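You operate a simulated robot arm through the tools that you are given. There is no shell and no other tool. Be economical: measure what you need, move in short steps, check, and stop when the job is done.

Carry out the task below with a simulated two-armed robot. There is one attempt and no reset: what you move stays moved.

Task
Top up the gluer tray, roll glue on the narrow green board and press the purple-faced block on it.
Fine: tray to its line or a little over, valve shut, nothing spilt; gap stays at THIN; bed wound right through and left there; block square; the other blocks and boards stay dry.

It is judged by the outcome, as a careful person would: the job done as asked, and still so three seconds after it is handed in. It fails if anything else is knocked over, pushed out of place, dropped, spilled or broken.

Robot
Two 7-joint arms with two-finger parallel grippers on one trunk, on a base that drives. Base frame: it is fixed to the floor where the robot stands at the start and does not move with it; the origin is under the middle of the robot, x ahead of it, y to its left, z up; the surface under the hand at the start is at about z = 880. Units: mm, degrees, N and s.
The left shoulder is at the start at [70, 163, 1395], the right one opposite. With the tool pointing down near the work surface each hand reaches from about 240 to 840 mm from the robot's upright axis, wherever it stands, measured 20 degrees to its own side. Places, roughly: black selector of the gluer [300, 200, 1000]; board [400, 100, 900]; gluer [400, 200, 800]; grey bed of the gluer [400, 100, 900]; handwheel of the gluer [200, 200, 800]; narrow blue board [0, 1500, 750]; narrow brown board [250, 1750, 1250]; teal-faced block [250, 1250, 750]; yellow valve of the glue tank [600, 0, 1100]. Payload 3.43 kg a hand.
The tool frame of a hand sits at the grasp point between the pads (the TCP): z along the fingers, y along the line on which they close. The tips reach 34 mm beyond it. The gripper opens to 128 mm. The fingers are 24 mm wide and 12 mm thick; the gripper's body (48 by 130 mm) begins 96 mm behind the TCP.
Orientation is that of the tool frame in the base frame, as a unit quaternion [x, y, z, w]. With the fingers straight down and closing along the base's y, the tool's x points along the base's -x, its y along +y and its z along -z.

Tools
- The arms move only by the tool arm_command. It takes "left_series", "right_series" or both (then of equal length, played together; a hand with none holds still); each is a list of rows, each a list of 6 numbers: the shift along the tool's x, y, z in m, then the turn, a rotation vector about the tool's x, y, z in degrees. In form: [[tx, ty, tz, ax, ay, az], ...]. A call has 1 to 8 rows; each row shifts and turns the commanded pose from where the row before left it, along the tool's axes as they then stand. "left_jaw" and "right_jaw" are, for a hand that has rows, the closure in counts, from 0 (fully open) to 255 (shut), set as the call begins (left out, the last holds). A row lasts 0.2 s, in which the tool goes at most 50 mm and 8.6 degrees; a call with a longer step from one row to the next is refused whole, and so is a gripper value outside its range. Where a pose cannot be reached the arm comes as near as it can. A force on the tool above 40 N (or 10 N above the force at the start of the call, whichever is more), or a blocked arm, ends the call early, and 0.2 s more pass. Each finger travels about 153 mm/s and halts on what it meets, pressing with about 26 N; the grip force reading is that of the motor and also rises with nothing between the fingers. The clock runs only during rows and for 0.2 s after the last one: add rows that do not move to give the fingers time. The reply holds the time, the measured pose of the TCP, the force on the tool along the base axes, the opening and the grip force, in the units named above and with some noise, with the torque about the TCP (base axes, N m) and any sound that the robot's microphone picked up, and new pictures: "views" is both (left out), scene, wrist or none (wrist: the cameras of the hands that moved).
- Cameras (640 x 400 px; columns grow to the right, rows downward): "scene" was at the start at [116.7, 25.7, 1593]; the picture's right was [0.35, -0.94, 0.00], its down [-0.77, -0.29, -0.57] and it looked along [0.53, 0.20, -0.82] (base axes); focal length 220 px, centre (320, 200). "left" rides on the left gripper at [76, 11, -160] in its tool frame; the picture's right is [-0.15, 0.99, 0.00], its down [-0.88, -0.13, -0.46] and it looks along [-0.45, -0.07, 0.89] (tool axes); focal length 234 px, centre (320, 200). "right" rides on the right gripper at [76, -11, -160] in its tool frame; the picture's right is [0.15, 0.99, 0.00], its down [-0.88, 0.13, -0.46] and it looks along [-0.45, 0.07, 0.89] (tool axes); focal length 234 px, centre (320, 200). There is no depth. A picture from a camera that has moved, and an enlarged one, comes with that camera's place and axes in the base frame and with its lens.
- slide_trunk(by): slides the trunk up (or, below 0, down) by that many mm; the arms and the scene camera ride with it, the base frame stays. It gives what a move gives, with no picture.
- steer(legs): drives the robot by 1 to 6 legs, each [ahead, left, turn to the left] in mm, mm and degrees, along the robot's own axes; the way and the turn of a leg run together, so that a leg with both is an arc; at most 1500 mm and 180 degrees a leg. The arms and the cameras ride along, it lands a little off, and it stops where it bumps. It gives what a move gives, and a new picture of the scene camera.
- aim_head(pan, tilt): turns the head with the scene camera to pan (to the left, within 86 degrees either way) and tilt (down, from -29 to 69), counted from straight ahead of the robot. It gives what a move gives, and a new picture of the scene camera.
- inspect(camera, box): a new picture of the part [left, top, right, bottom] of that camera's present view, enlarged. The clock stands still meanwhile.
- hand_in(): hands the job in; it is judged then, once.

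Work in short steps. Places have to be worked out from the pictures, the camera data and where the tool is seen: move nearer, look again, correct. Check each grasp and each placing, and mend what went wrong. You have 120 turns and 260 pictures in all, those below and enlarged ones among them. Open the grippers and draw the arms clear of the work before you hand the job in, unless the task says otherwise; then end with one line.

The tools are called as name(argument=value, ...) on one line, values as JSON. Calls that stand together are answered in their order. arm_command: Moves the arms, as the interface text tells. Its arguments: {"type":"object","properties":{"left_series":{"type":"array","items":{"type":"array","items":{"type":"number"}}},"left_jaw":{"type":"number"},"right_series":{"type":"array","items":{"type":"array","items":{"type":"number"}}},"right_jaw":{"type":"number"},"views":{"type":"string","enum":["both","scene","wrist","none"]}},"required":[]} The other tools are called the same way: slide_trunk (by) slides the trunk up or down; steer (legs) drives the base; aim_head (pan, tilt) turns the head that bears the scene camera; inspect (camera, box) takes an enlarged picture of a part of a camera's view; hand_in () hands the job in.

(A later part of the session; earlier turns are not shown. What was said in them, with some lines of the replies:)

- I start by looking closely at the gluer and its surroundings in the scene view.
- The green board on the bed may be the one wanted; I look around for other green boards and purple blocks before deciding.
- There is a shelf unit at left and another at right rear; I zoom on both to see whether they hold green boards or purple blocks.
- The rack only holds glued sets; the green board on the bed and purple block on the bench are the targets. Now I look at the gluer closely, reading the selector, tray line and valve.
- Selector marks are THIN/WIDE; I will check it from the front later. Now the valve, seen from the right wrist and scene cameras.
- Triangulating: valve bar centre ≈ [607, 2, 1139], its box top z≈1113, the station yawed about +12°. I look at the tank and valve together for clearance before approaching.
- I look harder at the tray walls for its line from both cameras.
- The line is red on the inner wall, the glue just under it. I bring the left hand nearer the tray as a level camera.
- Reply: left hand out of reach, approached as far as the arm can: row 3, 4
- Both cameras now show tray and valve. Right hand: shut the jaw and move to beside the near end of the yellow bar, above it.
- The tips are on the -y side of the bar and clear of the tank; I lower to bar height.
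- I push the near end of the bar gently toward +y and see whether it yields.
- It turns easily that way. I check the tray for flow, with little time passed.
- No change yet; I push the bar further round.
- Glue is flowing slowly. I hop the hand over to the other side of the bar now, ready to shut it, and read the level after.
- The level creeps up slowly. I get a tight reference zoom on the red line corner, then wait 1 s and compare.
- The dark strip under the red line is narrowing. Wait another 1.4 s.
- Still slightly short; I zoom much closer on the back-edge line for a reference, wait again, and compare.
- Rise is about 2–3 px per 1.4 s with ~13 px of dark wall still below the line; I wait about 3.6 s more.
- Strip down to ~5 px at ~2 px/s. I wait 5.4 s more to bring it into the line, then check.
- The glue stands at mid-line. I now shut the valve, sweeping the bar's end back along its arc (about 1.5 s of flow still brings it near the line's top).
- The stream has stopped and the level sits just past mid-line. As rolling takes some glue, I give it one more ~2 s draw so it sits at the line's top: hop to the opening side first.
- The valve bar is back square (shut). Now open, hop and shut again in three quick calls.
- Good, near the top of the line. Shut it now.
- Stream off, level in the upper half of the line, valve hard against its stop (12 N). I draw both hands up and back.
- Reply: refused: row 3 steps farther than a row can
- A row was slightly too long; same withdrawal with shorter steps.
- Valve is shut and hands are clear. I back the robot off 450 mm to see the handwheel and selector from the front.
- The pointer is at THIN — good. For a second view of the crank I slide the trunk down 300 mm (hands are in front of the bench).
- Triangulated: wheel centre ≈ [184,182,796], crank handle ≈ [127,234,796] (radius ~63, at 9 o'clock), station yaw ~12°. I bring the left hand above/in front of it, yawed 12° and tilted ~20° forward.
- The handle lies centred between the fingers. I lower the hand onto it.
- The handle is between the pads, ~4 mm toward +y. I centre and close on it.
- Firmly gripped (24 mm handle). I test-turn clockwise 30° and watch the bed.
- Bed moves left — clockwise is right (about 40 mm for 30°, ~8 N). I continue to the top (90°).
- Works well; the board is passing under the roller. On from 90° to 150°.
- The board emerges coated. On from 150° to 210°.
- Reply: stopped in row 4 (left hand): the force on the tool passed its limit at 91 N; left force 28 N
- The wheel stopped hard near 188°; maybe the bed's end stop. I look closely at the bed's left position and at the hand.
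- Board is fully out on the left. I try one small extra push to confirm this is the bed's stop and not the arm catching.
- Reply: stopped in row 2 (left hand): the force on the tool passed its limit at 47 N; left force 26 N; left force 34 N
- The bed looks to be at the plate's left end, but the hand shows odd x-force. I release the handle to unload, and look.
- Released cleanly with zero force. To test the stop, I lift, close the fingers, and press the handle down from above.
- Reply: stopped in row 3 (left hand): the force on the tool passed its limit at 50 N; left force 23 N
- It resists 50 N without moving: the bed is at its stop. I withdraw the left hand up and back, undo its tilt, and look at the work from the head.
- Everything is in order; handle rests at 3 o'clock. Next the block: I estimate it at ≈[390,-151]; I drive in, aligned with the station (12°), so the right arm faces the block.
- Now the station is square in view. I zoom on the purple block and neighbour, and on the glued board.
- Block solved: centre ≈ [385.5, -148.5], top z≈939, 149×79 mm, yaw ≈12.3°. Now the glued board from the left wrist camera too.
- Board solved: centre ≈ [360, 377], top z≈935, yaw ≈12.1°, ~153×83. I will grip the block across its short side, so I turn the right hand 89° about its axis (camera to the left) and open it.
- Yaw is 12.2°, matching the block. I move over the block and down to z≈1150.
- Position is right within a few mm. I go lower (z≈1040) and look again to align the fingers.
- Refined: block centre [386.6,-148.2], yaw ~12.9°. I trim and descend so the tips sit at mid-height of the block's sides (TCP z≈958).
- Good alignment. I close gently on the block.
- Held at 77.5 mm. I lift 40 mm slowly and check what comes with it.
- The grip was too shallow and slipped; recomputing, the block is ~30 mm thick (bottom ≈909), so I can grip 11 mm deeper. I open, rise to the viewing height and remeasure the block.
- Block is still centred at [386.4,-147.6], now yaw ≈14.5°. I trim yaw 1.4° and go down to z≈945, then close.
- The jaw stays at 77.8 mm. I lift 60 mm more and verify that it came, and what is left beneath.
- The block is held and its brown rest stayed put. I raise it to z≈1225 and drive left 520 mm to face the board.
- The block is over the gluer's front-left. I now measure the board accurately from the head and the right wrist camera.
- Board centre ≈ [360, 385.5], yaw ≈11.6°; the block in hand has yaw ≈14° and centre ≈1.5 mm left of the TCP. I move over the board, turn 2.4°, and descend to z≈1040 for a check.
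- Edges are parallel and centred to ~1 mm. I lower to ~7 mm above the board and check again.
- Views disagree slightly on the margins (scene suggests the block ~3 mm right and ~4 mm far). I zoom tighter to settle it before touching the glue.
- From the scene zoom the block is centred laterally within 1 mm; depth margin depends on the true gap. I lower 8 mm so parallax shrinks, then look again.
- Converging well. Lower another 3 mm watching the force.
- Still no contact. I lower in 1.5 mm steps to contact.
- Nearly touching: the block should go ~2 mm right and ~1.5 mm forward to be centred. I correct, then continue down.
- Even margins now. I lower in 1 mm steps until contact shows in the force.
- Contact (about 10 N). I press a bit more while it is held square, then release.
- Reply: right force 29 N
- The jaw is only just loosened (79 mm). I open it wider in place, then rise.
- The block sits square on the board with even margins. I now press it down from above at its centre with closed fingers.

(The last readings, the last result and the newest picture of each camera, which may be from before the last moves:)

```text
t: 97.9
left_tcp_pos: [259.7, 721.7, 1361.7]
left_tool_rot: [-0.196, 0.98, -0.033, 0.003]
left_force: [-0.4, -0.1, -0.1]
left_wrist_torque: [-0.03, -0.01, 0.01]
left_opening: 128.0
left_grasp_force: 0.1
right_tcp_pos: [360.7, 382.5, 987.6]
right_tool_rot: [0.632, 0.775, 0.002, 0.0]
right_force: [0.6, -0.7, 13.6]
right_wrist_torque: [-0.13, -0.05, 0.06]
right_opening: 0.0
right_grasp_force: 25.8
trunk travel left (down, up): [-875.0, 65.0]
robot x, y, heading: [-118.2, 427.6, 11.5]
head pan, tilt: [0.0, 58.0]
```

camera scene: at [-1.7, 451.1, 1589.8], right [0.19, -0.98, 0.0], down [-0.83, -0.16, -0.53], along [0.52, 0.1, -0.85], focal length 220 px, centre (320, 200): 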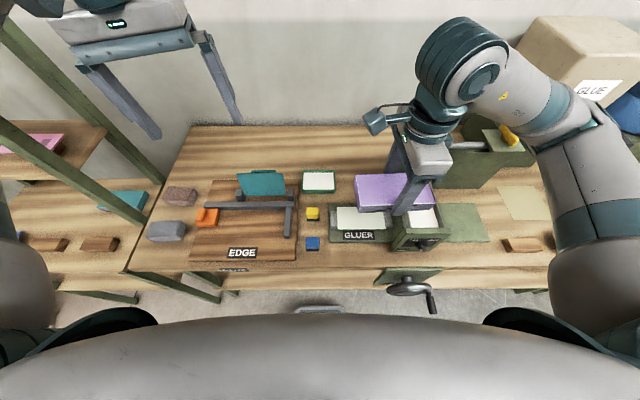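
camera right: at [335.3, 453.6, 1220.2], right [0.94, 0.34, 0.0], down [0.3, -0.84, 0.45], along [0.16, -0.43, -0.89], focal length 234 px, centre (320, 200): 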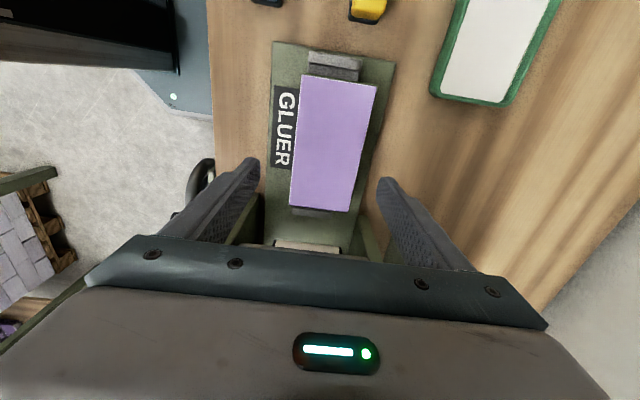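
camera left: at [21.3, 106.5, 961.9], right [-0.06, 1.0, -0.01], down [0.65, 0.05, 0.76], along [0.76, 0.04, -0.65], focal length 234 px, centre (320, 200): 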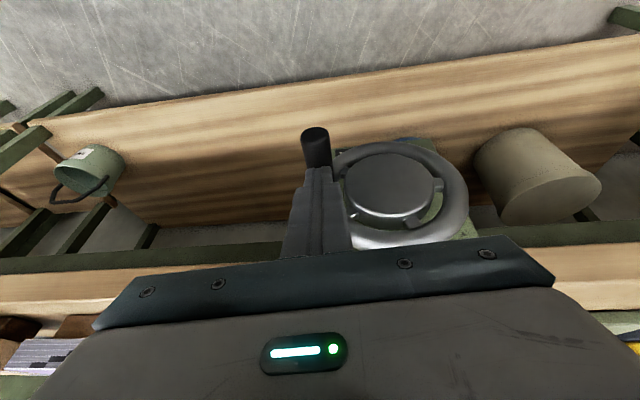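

Contact at 13.6 N; a little more, then hold for a second.

arm_command(right_series=[[0, 0, 0.001, 0, 0, 0], [0, 0, 0.001, 0, 0, 0], [0, 0, 0, 0, 0, 0], [0, 0, 0, 0, 0, 0], [0, 0, 0, 0, 0, 0], [0, 0, 0, 0, 0, 0], [0, 0, 0, 0, 0, 0]], views="none")

arm_command(right_series=[[0, 0, -0.003, 0, 0, 0], [0, 0, -0.02, 0, 0, 0], [0, 0, -0.04, 0, 0, 0], [0, 0, -0.045, 0, 0, 0], [0, 0, -0.045, 0, 0, 0], [0, 0, -0.045, 0, 0, 0], [0, -0.03, -0.035, 0, 0, 0], [0, -0.03, -0.035, 0, 0, 0]], views="both")

inspect(camera="scene", box=[318, 170, 438, 250])

inspect(camera="left", box=[120, 70, 250, 160])

```text
t: 99.0
left_tcp_pos: [258.1, 721.1, 1361.1]
left_tool_rot: [-0.196, 0.98, -0.033, 0.004]
left_force: [0.0, -0.1, -0.3]
left_wrist_torque: [0.01, 0.04, 0.05]
left_opening: 128.0
left_grasp_force: 0.1
right_tcp_pos: [360.7, 383.5, 986.9]
right_tool_rot: [0.632, 0.775, 0.004, 0.0]
right_force: [-7.2, -4.5, 19.9]
right_wrist_torque: [-0.27, 0.22, -0.04]
right_opening: 0.2
right_grasp_force: 25.9
trunk travel left (down, up): [-875.0, 65.0]
robot x, y, heading: [-121.6, 428.7, 11.3]
head pan, tilt: [0.0, 58.0]
stopped in row 5 (right hand): the force on the tool passed its limit at 41 N (the readings are from after the stop); the commanded pose is now the measured one
```

```text
t: 100.8
left_tcp_pos: [259.1, 723.3, 1361.2]
left_tool_rot: [-0.197, 0.98, -0.034, 0.003]
left_force: [-0.3, -0.4, 0.2]
left_wrist_torque: [0.01, -0.01, 0.02]
left_opening: 128.1
left_grasp_force: 0.0
right_tcp_pos: [303.1, 372.4, 1256.4]
right_tool_rot: [0.633, 0.774, 0.002, 0.0]
right_force: [-0.6, -0.2, 0.3]
right_wrist_torque: [0.02, -0.02, 0.03]
right_opening: 0.0
right_grasp_force: 26.0
trunk travel left (down, up): [-875.0, 65.0]
robot x, y, heading: [-116.3, 429.3, 11.1]
head pan, tilt: [0.0, 58.0]
camera scene: at [-3.7, 453.4, 1589.9], right [0.19, -0.98, 0.0], down [-0.83, -0.17, -0.53], along [0.52, 0.1, -0.85], focal length 220 px, centre (320, 200)
camera right: at [274.8, 443.8, 1417.5], right [0.94, 0.34, 0.0], down [0.3, -0.84, 0.46], along [0.16, -0.43, -0.89], focal length 234 px, centre (320, 200)
```

scene: 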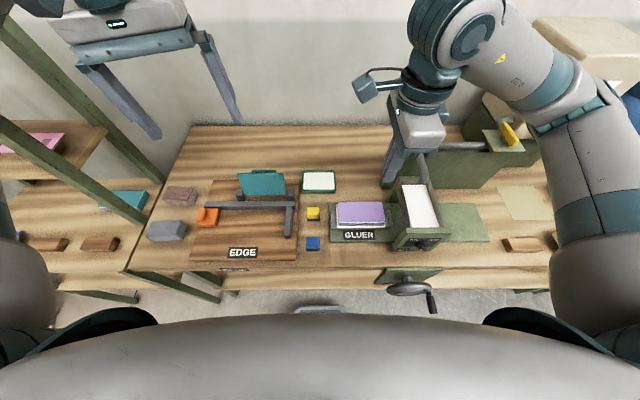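
right: 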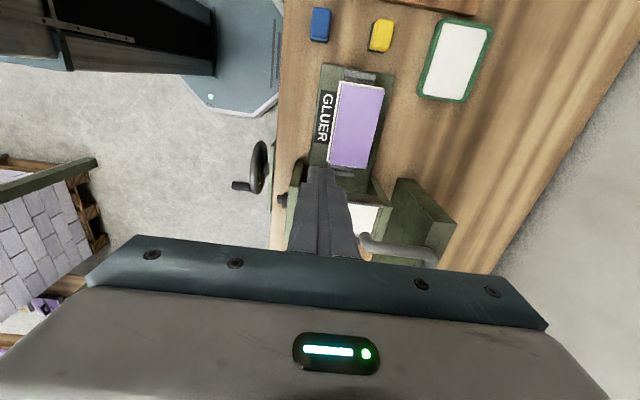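

```text
5.00 times, centred on (378, 210) of scene
camera zoom: at [-3.7, 453.4, 1589.9], right [0.19, -0.98, 0.0], down [-0.83, -0.17, -0.53], along [0.52, 0.1, -0.85], focal length 1102 px, centre (30, 150)
```

zoom: 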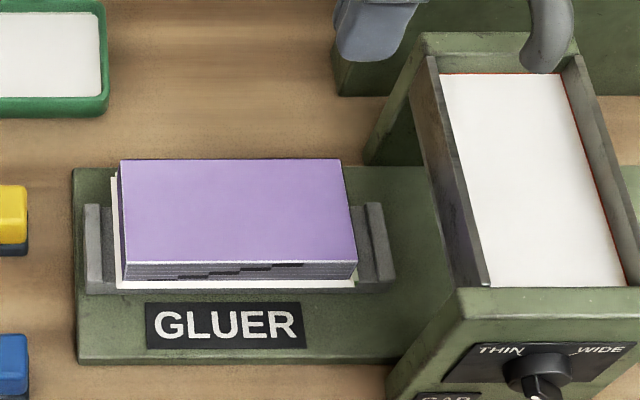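

```text
4.44 times, centred on (185, 115) of left
camera zoom: at [181.6, 714.6, 1520.0], right [-0.25, 0.97, -0.07], down [0.85, 0.25, 0.46], along [0.46, 0.05, -0.89], focal length 1041 px, centre (920, 578)
```

zoom: 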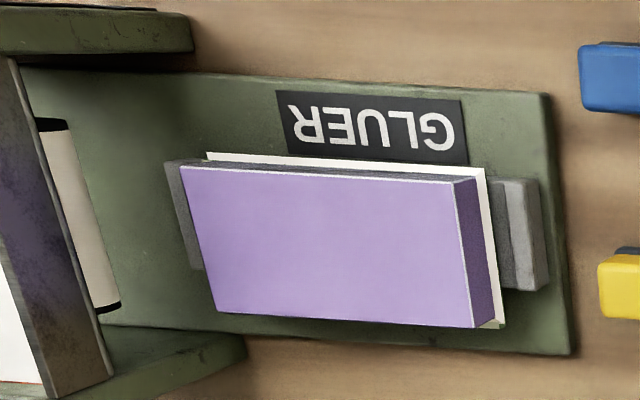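

The block is down and pressed (41 N peak), unmoved; a white bead shows at the joint. I zoom to check for squareness, drips, and tray level.

inspect(camera="scene", box=[330, 195, 400, 240])

inspect(camera="right", box=[290, 50, 410, 190])

inspect(camera="scene", box=[385, 165, 455, 250])

```text
8.89 times, centred on (365, 218) of scene
camera zoom: at [-3.7, 453.4, 1589.9], right [0.19, -0.98, 0.0], down [-0.83, -0.17, -0.53], along [0.52, 0.1, -0.85], focal length 1958 px, centre (-80, 44)
```

zoom: 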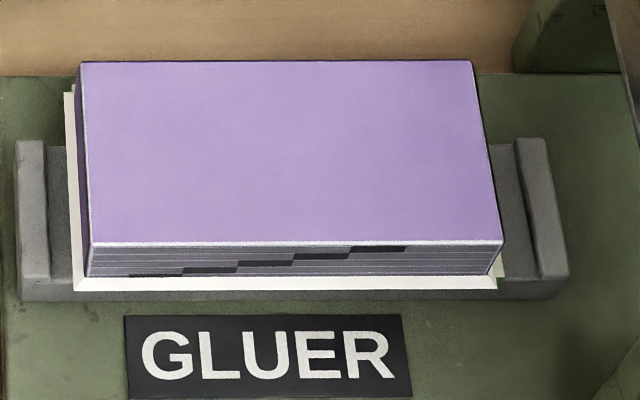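

```text
2.86 times, centred on (350, 120) of right
camera zoom: at [274.8, 443.8, 1417.5], right [0.94, 0.34, 0.0], down [0.3, -0.84, 0.46], along [0.16, -0.43, -0.89], focal length 669 px, centre (234, 429)
```

zoom: 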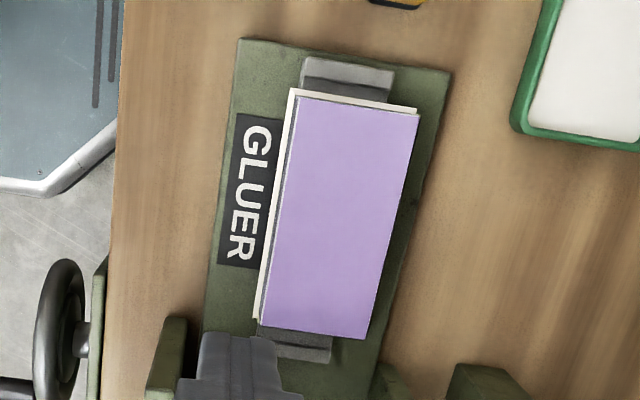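

```text
4.71 times, centred on (420, 208) of scene
camera zoom: at [-3.7, 453.4, 1589.9], right [0.19, -0.98, 0.0], down [-0.83, -0.17, -0.53], along [0.52, 0.1, -0.85], focal length 1037 px, centre (-151, 165)
```

zoom: 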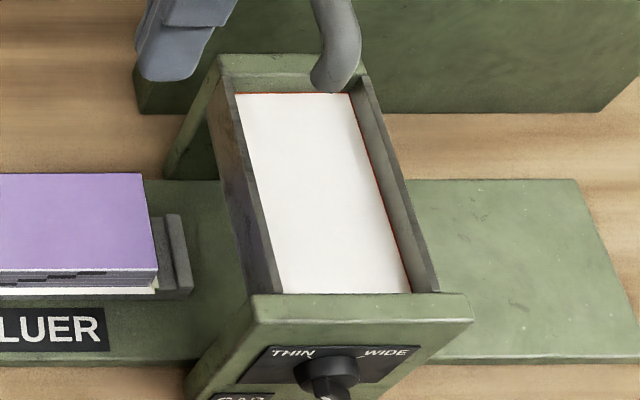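

Joint is centred and square; no drips. A last close look at the tray line and the valve/neighbour block.

inspect(camera="scene", box=[396, 180, 421, 196])

inspect(camera="scene", box=[440, 100, 600, 270])

inspect(camera="left", box=[40, 90, 130, 170])

```text
16.00 times, centred on (408, 188) of scene
camera zoom: at [-3.7, 453.4, 1589.9], right [0.19, -0.98, 0.0], down [-0.83, -0.17, -0.53], along [0.52, 0.1, -0.85], focal length 3525 px, centre (-1096, 392)
```

zoom: 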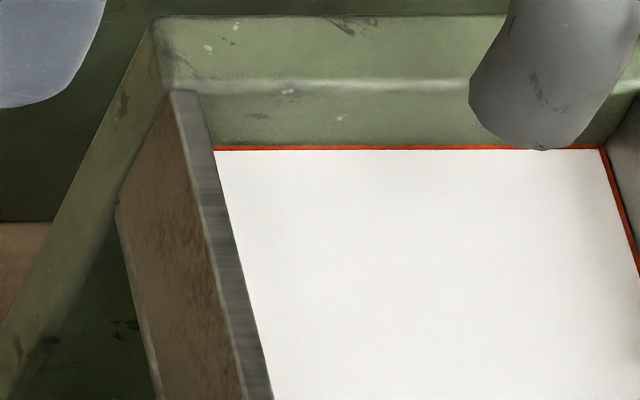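

```text
2.35 times, centred on (520, 185) of scene
camera zoom: at [-3.7, 453.4, 1589.9], right [0.19, -0.98, 0.0], down [-0.83, -0.17, -0.53], along [0.52, 0.1, -0.85], focal length 518 px, centre (-151, 235)
```

zoom: 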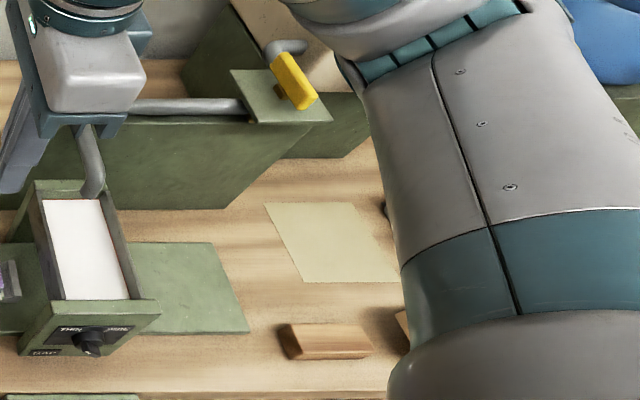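

```text
5.00 times, centred on (85, 130) of left
camera zoom: at [181.6, 714.6, 1520.0], right [-0.25, 0.97, -0.07], down [0.85, 0.25, 0.46], along [0.46, 0.05, -0.89], focal length 1171 px, centre (1495, 550)
```

zoom: 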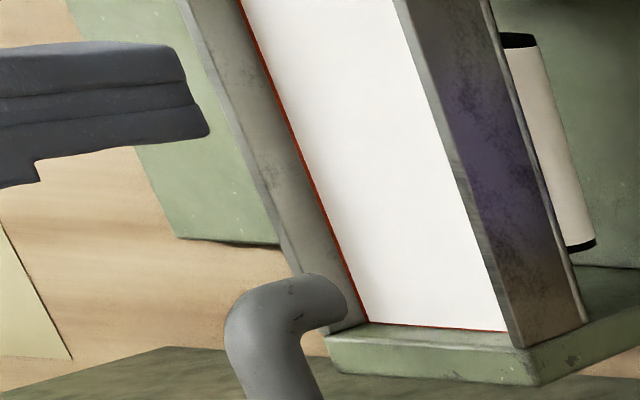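

Glue stands in the upper part of the line, valve shut. I open the right gripper and back the robot off to clear the work, then view everything once.

arm_command(right_series=[[0, -0.02, -0.04, 0, 0, 0], [0, -0.02, -0.04, 0, 0, 0], [0, 0, 0, 0, 0, 0]], right_jaw=0, views="none")

steer(legs=[[-400, 0, 0]])

aim_head(pan=-15, tilt=42)

inspect(camera="scene", box=[220, 120, 480, 300])

```text
t: 101.6
left_tcp_pos: [261.1, 722.4, 1361.8]
left_tool_rot: [-0.198, 0.98, -0.033, 0.002]
left_force: [-0.4, -0.7, -0.4]
left_wrist_torque: [0.0, 0.04, 0.0]
left_opening: 127.8
left_grasp_force: 0.1
right_tcp_pos: [265.5, 362.1, 1335.6]
right_tool_rot: [0.633, 0.774, 0.001, 0.0]
right_force: [0.2, -0.2, -0.4]
right_wrist_torque: [-0.01, 0.02, -0.01]
right_opening: 128.0
right_grasp_force: 0.0
trunk travel left (down, up): [-875.0, 65.0]
robot x, y, heading: [-119.6, 431.6, 11.2]
head pan, tilt: [0.0, 58.0]
```

```text
t: 104.1
left_tcp_pos: [-130.0, 644.3, 1360.8]
left_tool_rot: [-0.195, 0.98, -0.033, 0.002]
left_force: [-0.2, 0.9, -0.5]
left_wrist_torque: [-0.01, -0.01, 0.0]
left_opening: 127.9
left_grasp_force: 0.1
right_tcp_pos: [-127.2, 285.1, 1334.2]
right_tool_rot: [0.633, 0.775, 0.002, 0.001]
right_force: [-0.8, 0.4, -0.9]
right_wrist_torque: [0.0, 0.0, 0.01]
right_opening: 128.1
right_grasp_force: 0.0
trunk travel left (down, up): [-875.0, 65.0]
robot x, y, heading: [-509.6, 348.5, 11.1]
head pan, tilt: [0.0, 58.0]
camera scene: at [-392.5, 375.6, 1589.7], right [0.19, -0.98, 0.0], down [-0.83, -0.16, -0.53], along [0.52, 0.1, -0.85], focal length 220 px, centre (320, 200)
```

scene: 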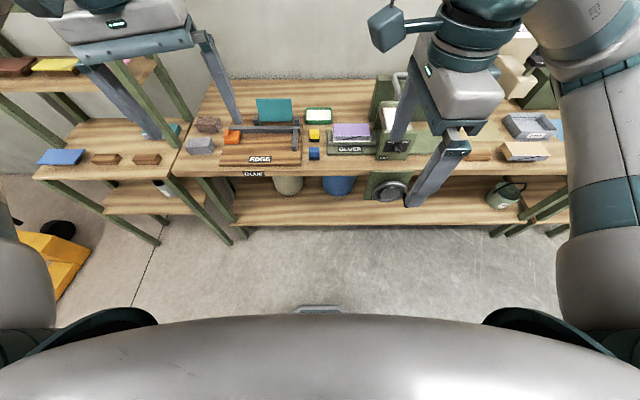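

```text
t: 104.9
left_tcp_pos: [-133.4, 644.1, 1361.4]
left_tool_rot: [-0.195, 0.98, -0.034, 0.003]
left_force: [0.0, 0.4, 0.4]
left_wrist_torque: [0.02, 0.0, -0.02]
left_opening: 128.0
left_grasp_force: 0.1
right_tcp_pos: [-129.7, 286.6, 1335.0]
right_tool_rot: [0.634, 0.774, 0.002, 0.001]
right_force: [-0.5, 0.4, 0.7]
right_wrist_torque: [-0.01, -0.03, 0.01]
right_opening: 128.0
right_grasp_force: 0.1
trunk travel left (down, up): [-875.0, 65.0]
robot x, y, heading: [-509.3, 350.5, 11.1]
head pan, tilt: [-15.0, 42.0]
camera scene: at [-379.5, 356.2, 1611.3], right [-0.07, -1.0, 0.0], down [-0.67, 0.04, -0.74], along [0.74, -0.05, -0.67], focal length 220 px, centre (320, 200)
```

scene: 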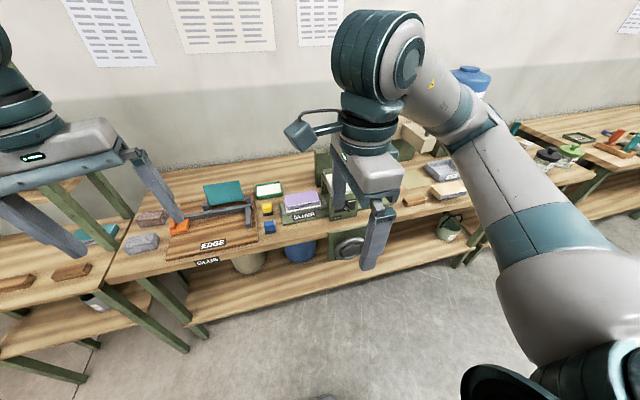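

```text
2.22 times, centred on (350, 210) of scene
camera zoom: at [-379.5, 356.2, 1611.3], right [-0.07, -1.0, 0.0], down [-0.67, 0.04, -0.74], along [0.74, -0.05, -0.67], focal length 490 px, centre (253, 178)
```

zoom: 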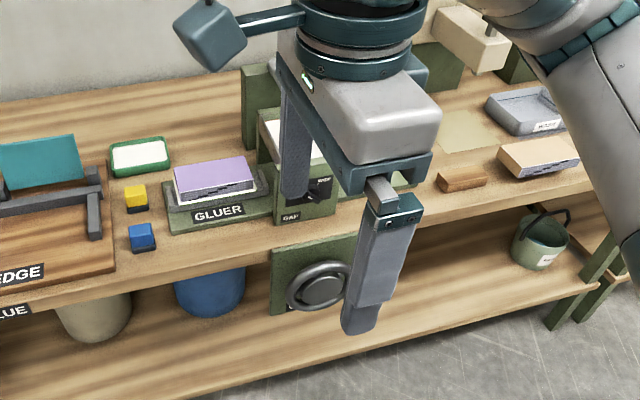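

Everything is in place: the block is on the board, the neighbouring block is untouched, and the arms are clear. I hand the job in.

hand_in()

```text
The job is handed in.
```

The job is handed in. The tray is filled to its line with the valve shut and nothing spilt. The gap is still at THIN, and the bed is wound right through to its stop and left there. The purple-faced block is pressed square on the glued green board, the other blocks and boards were not touched by glue, and the arms are clear. The first lift slipped the block out of the gripper; it stayed on its rest and I gripped it again lower.
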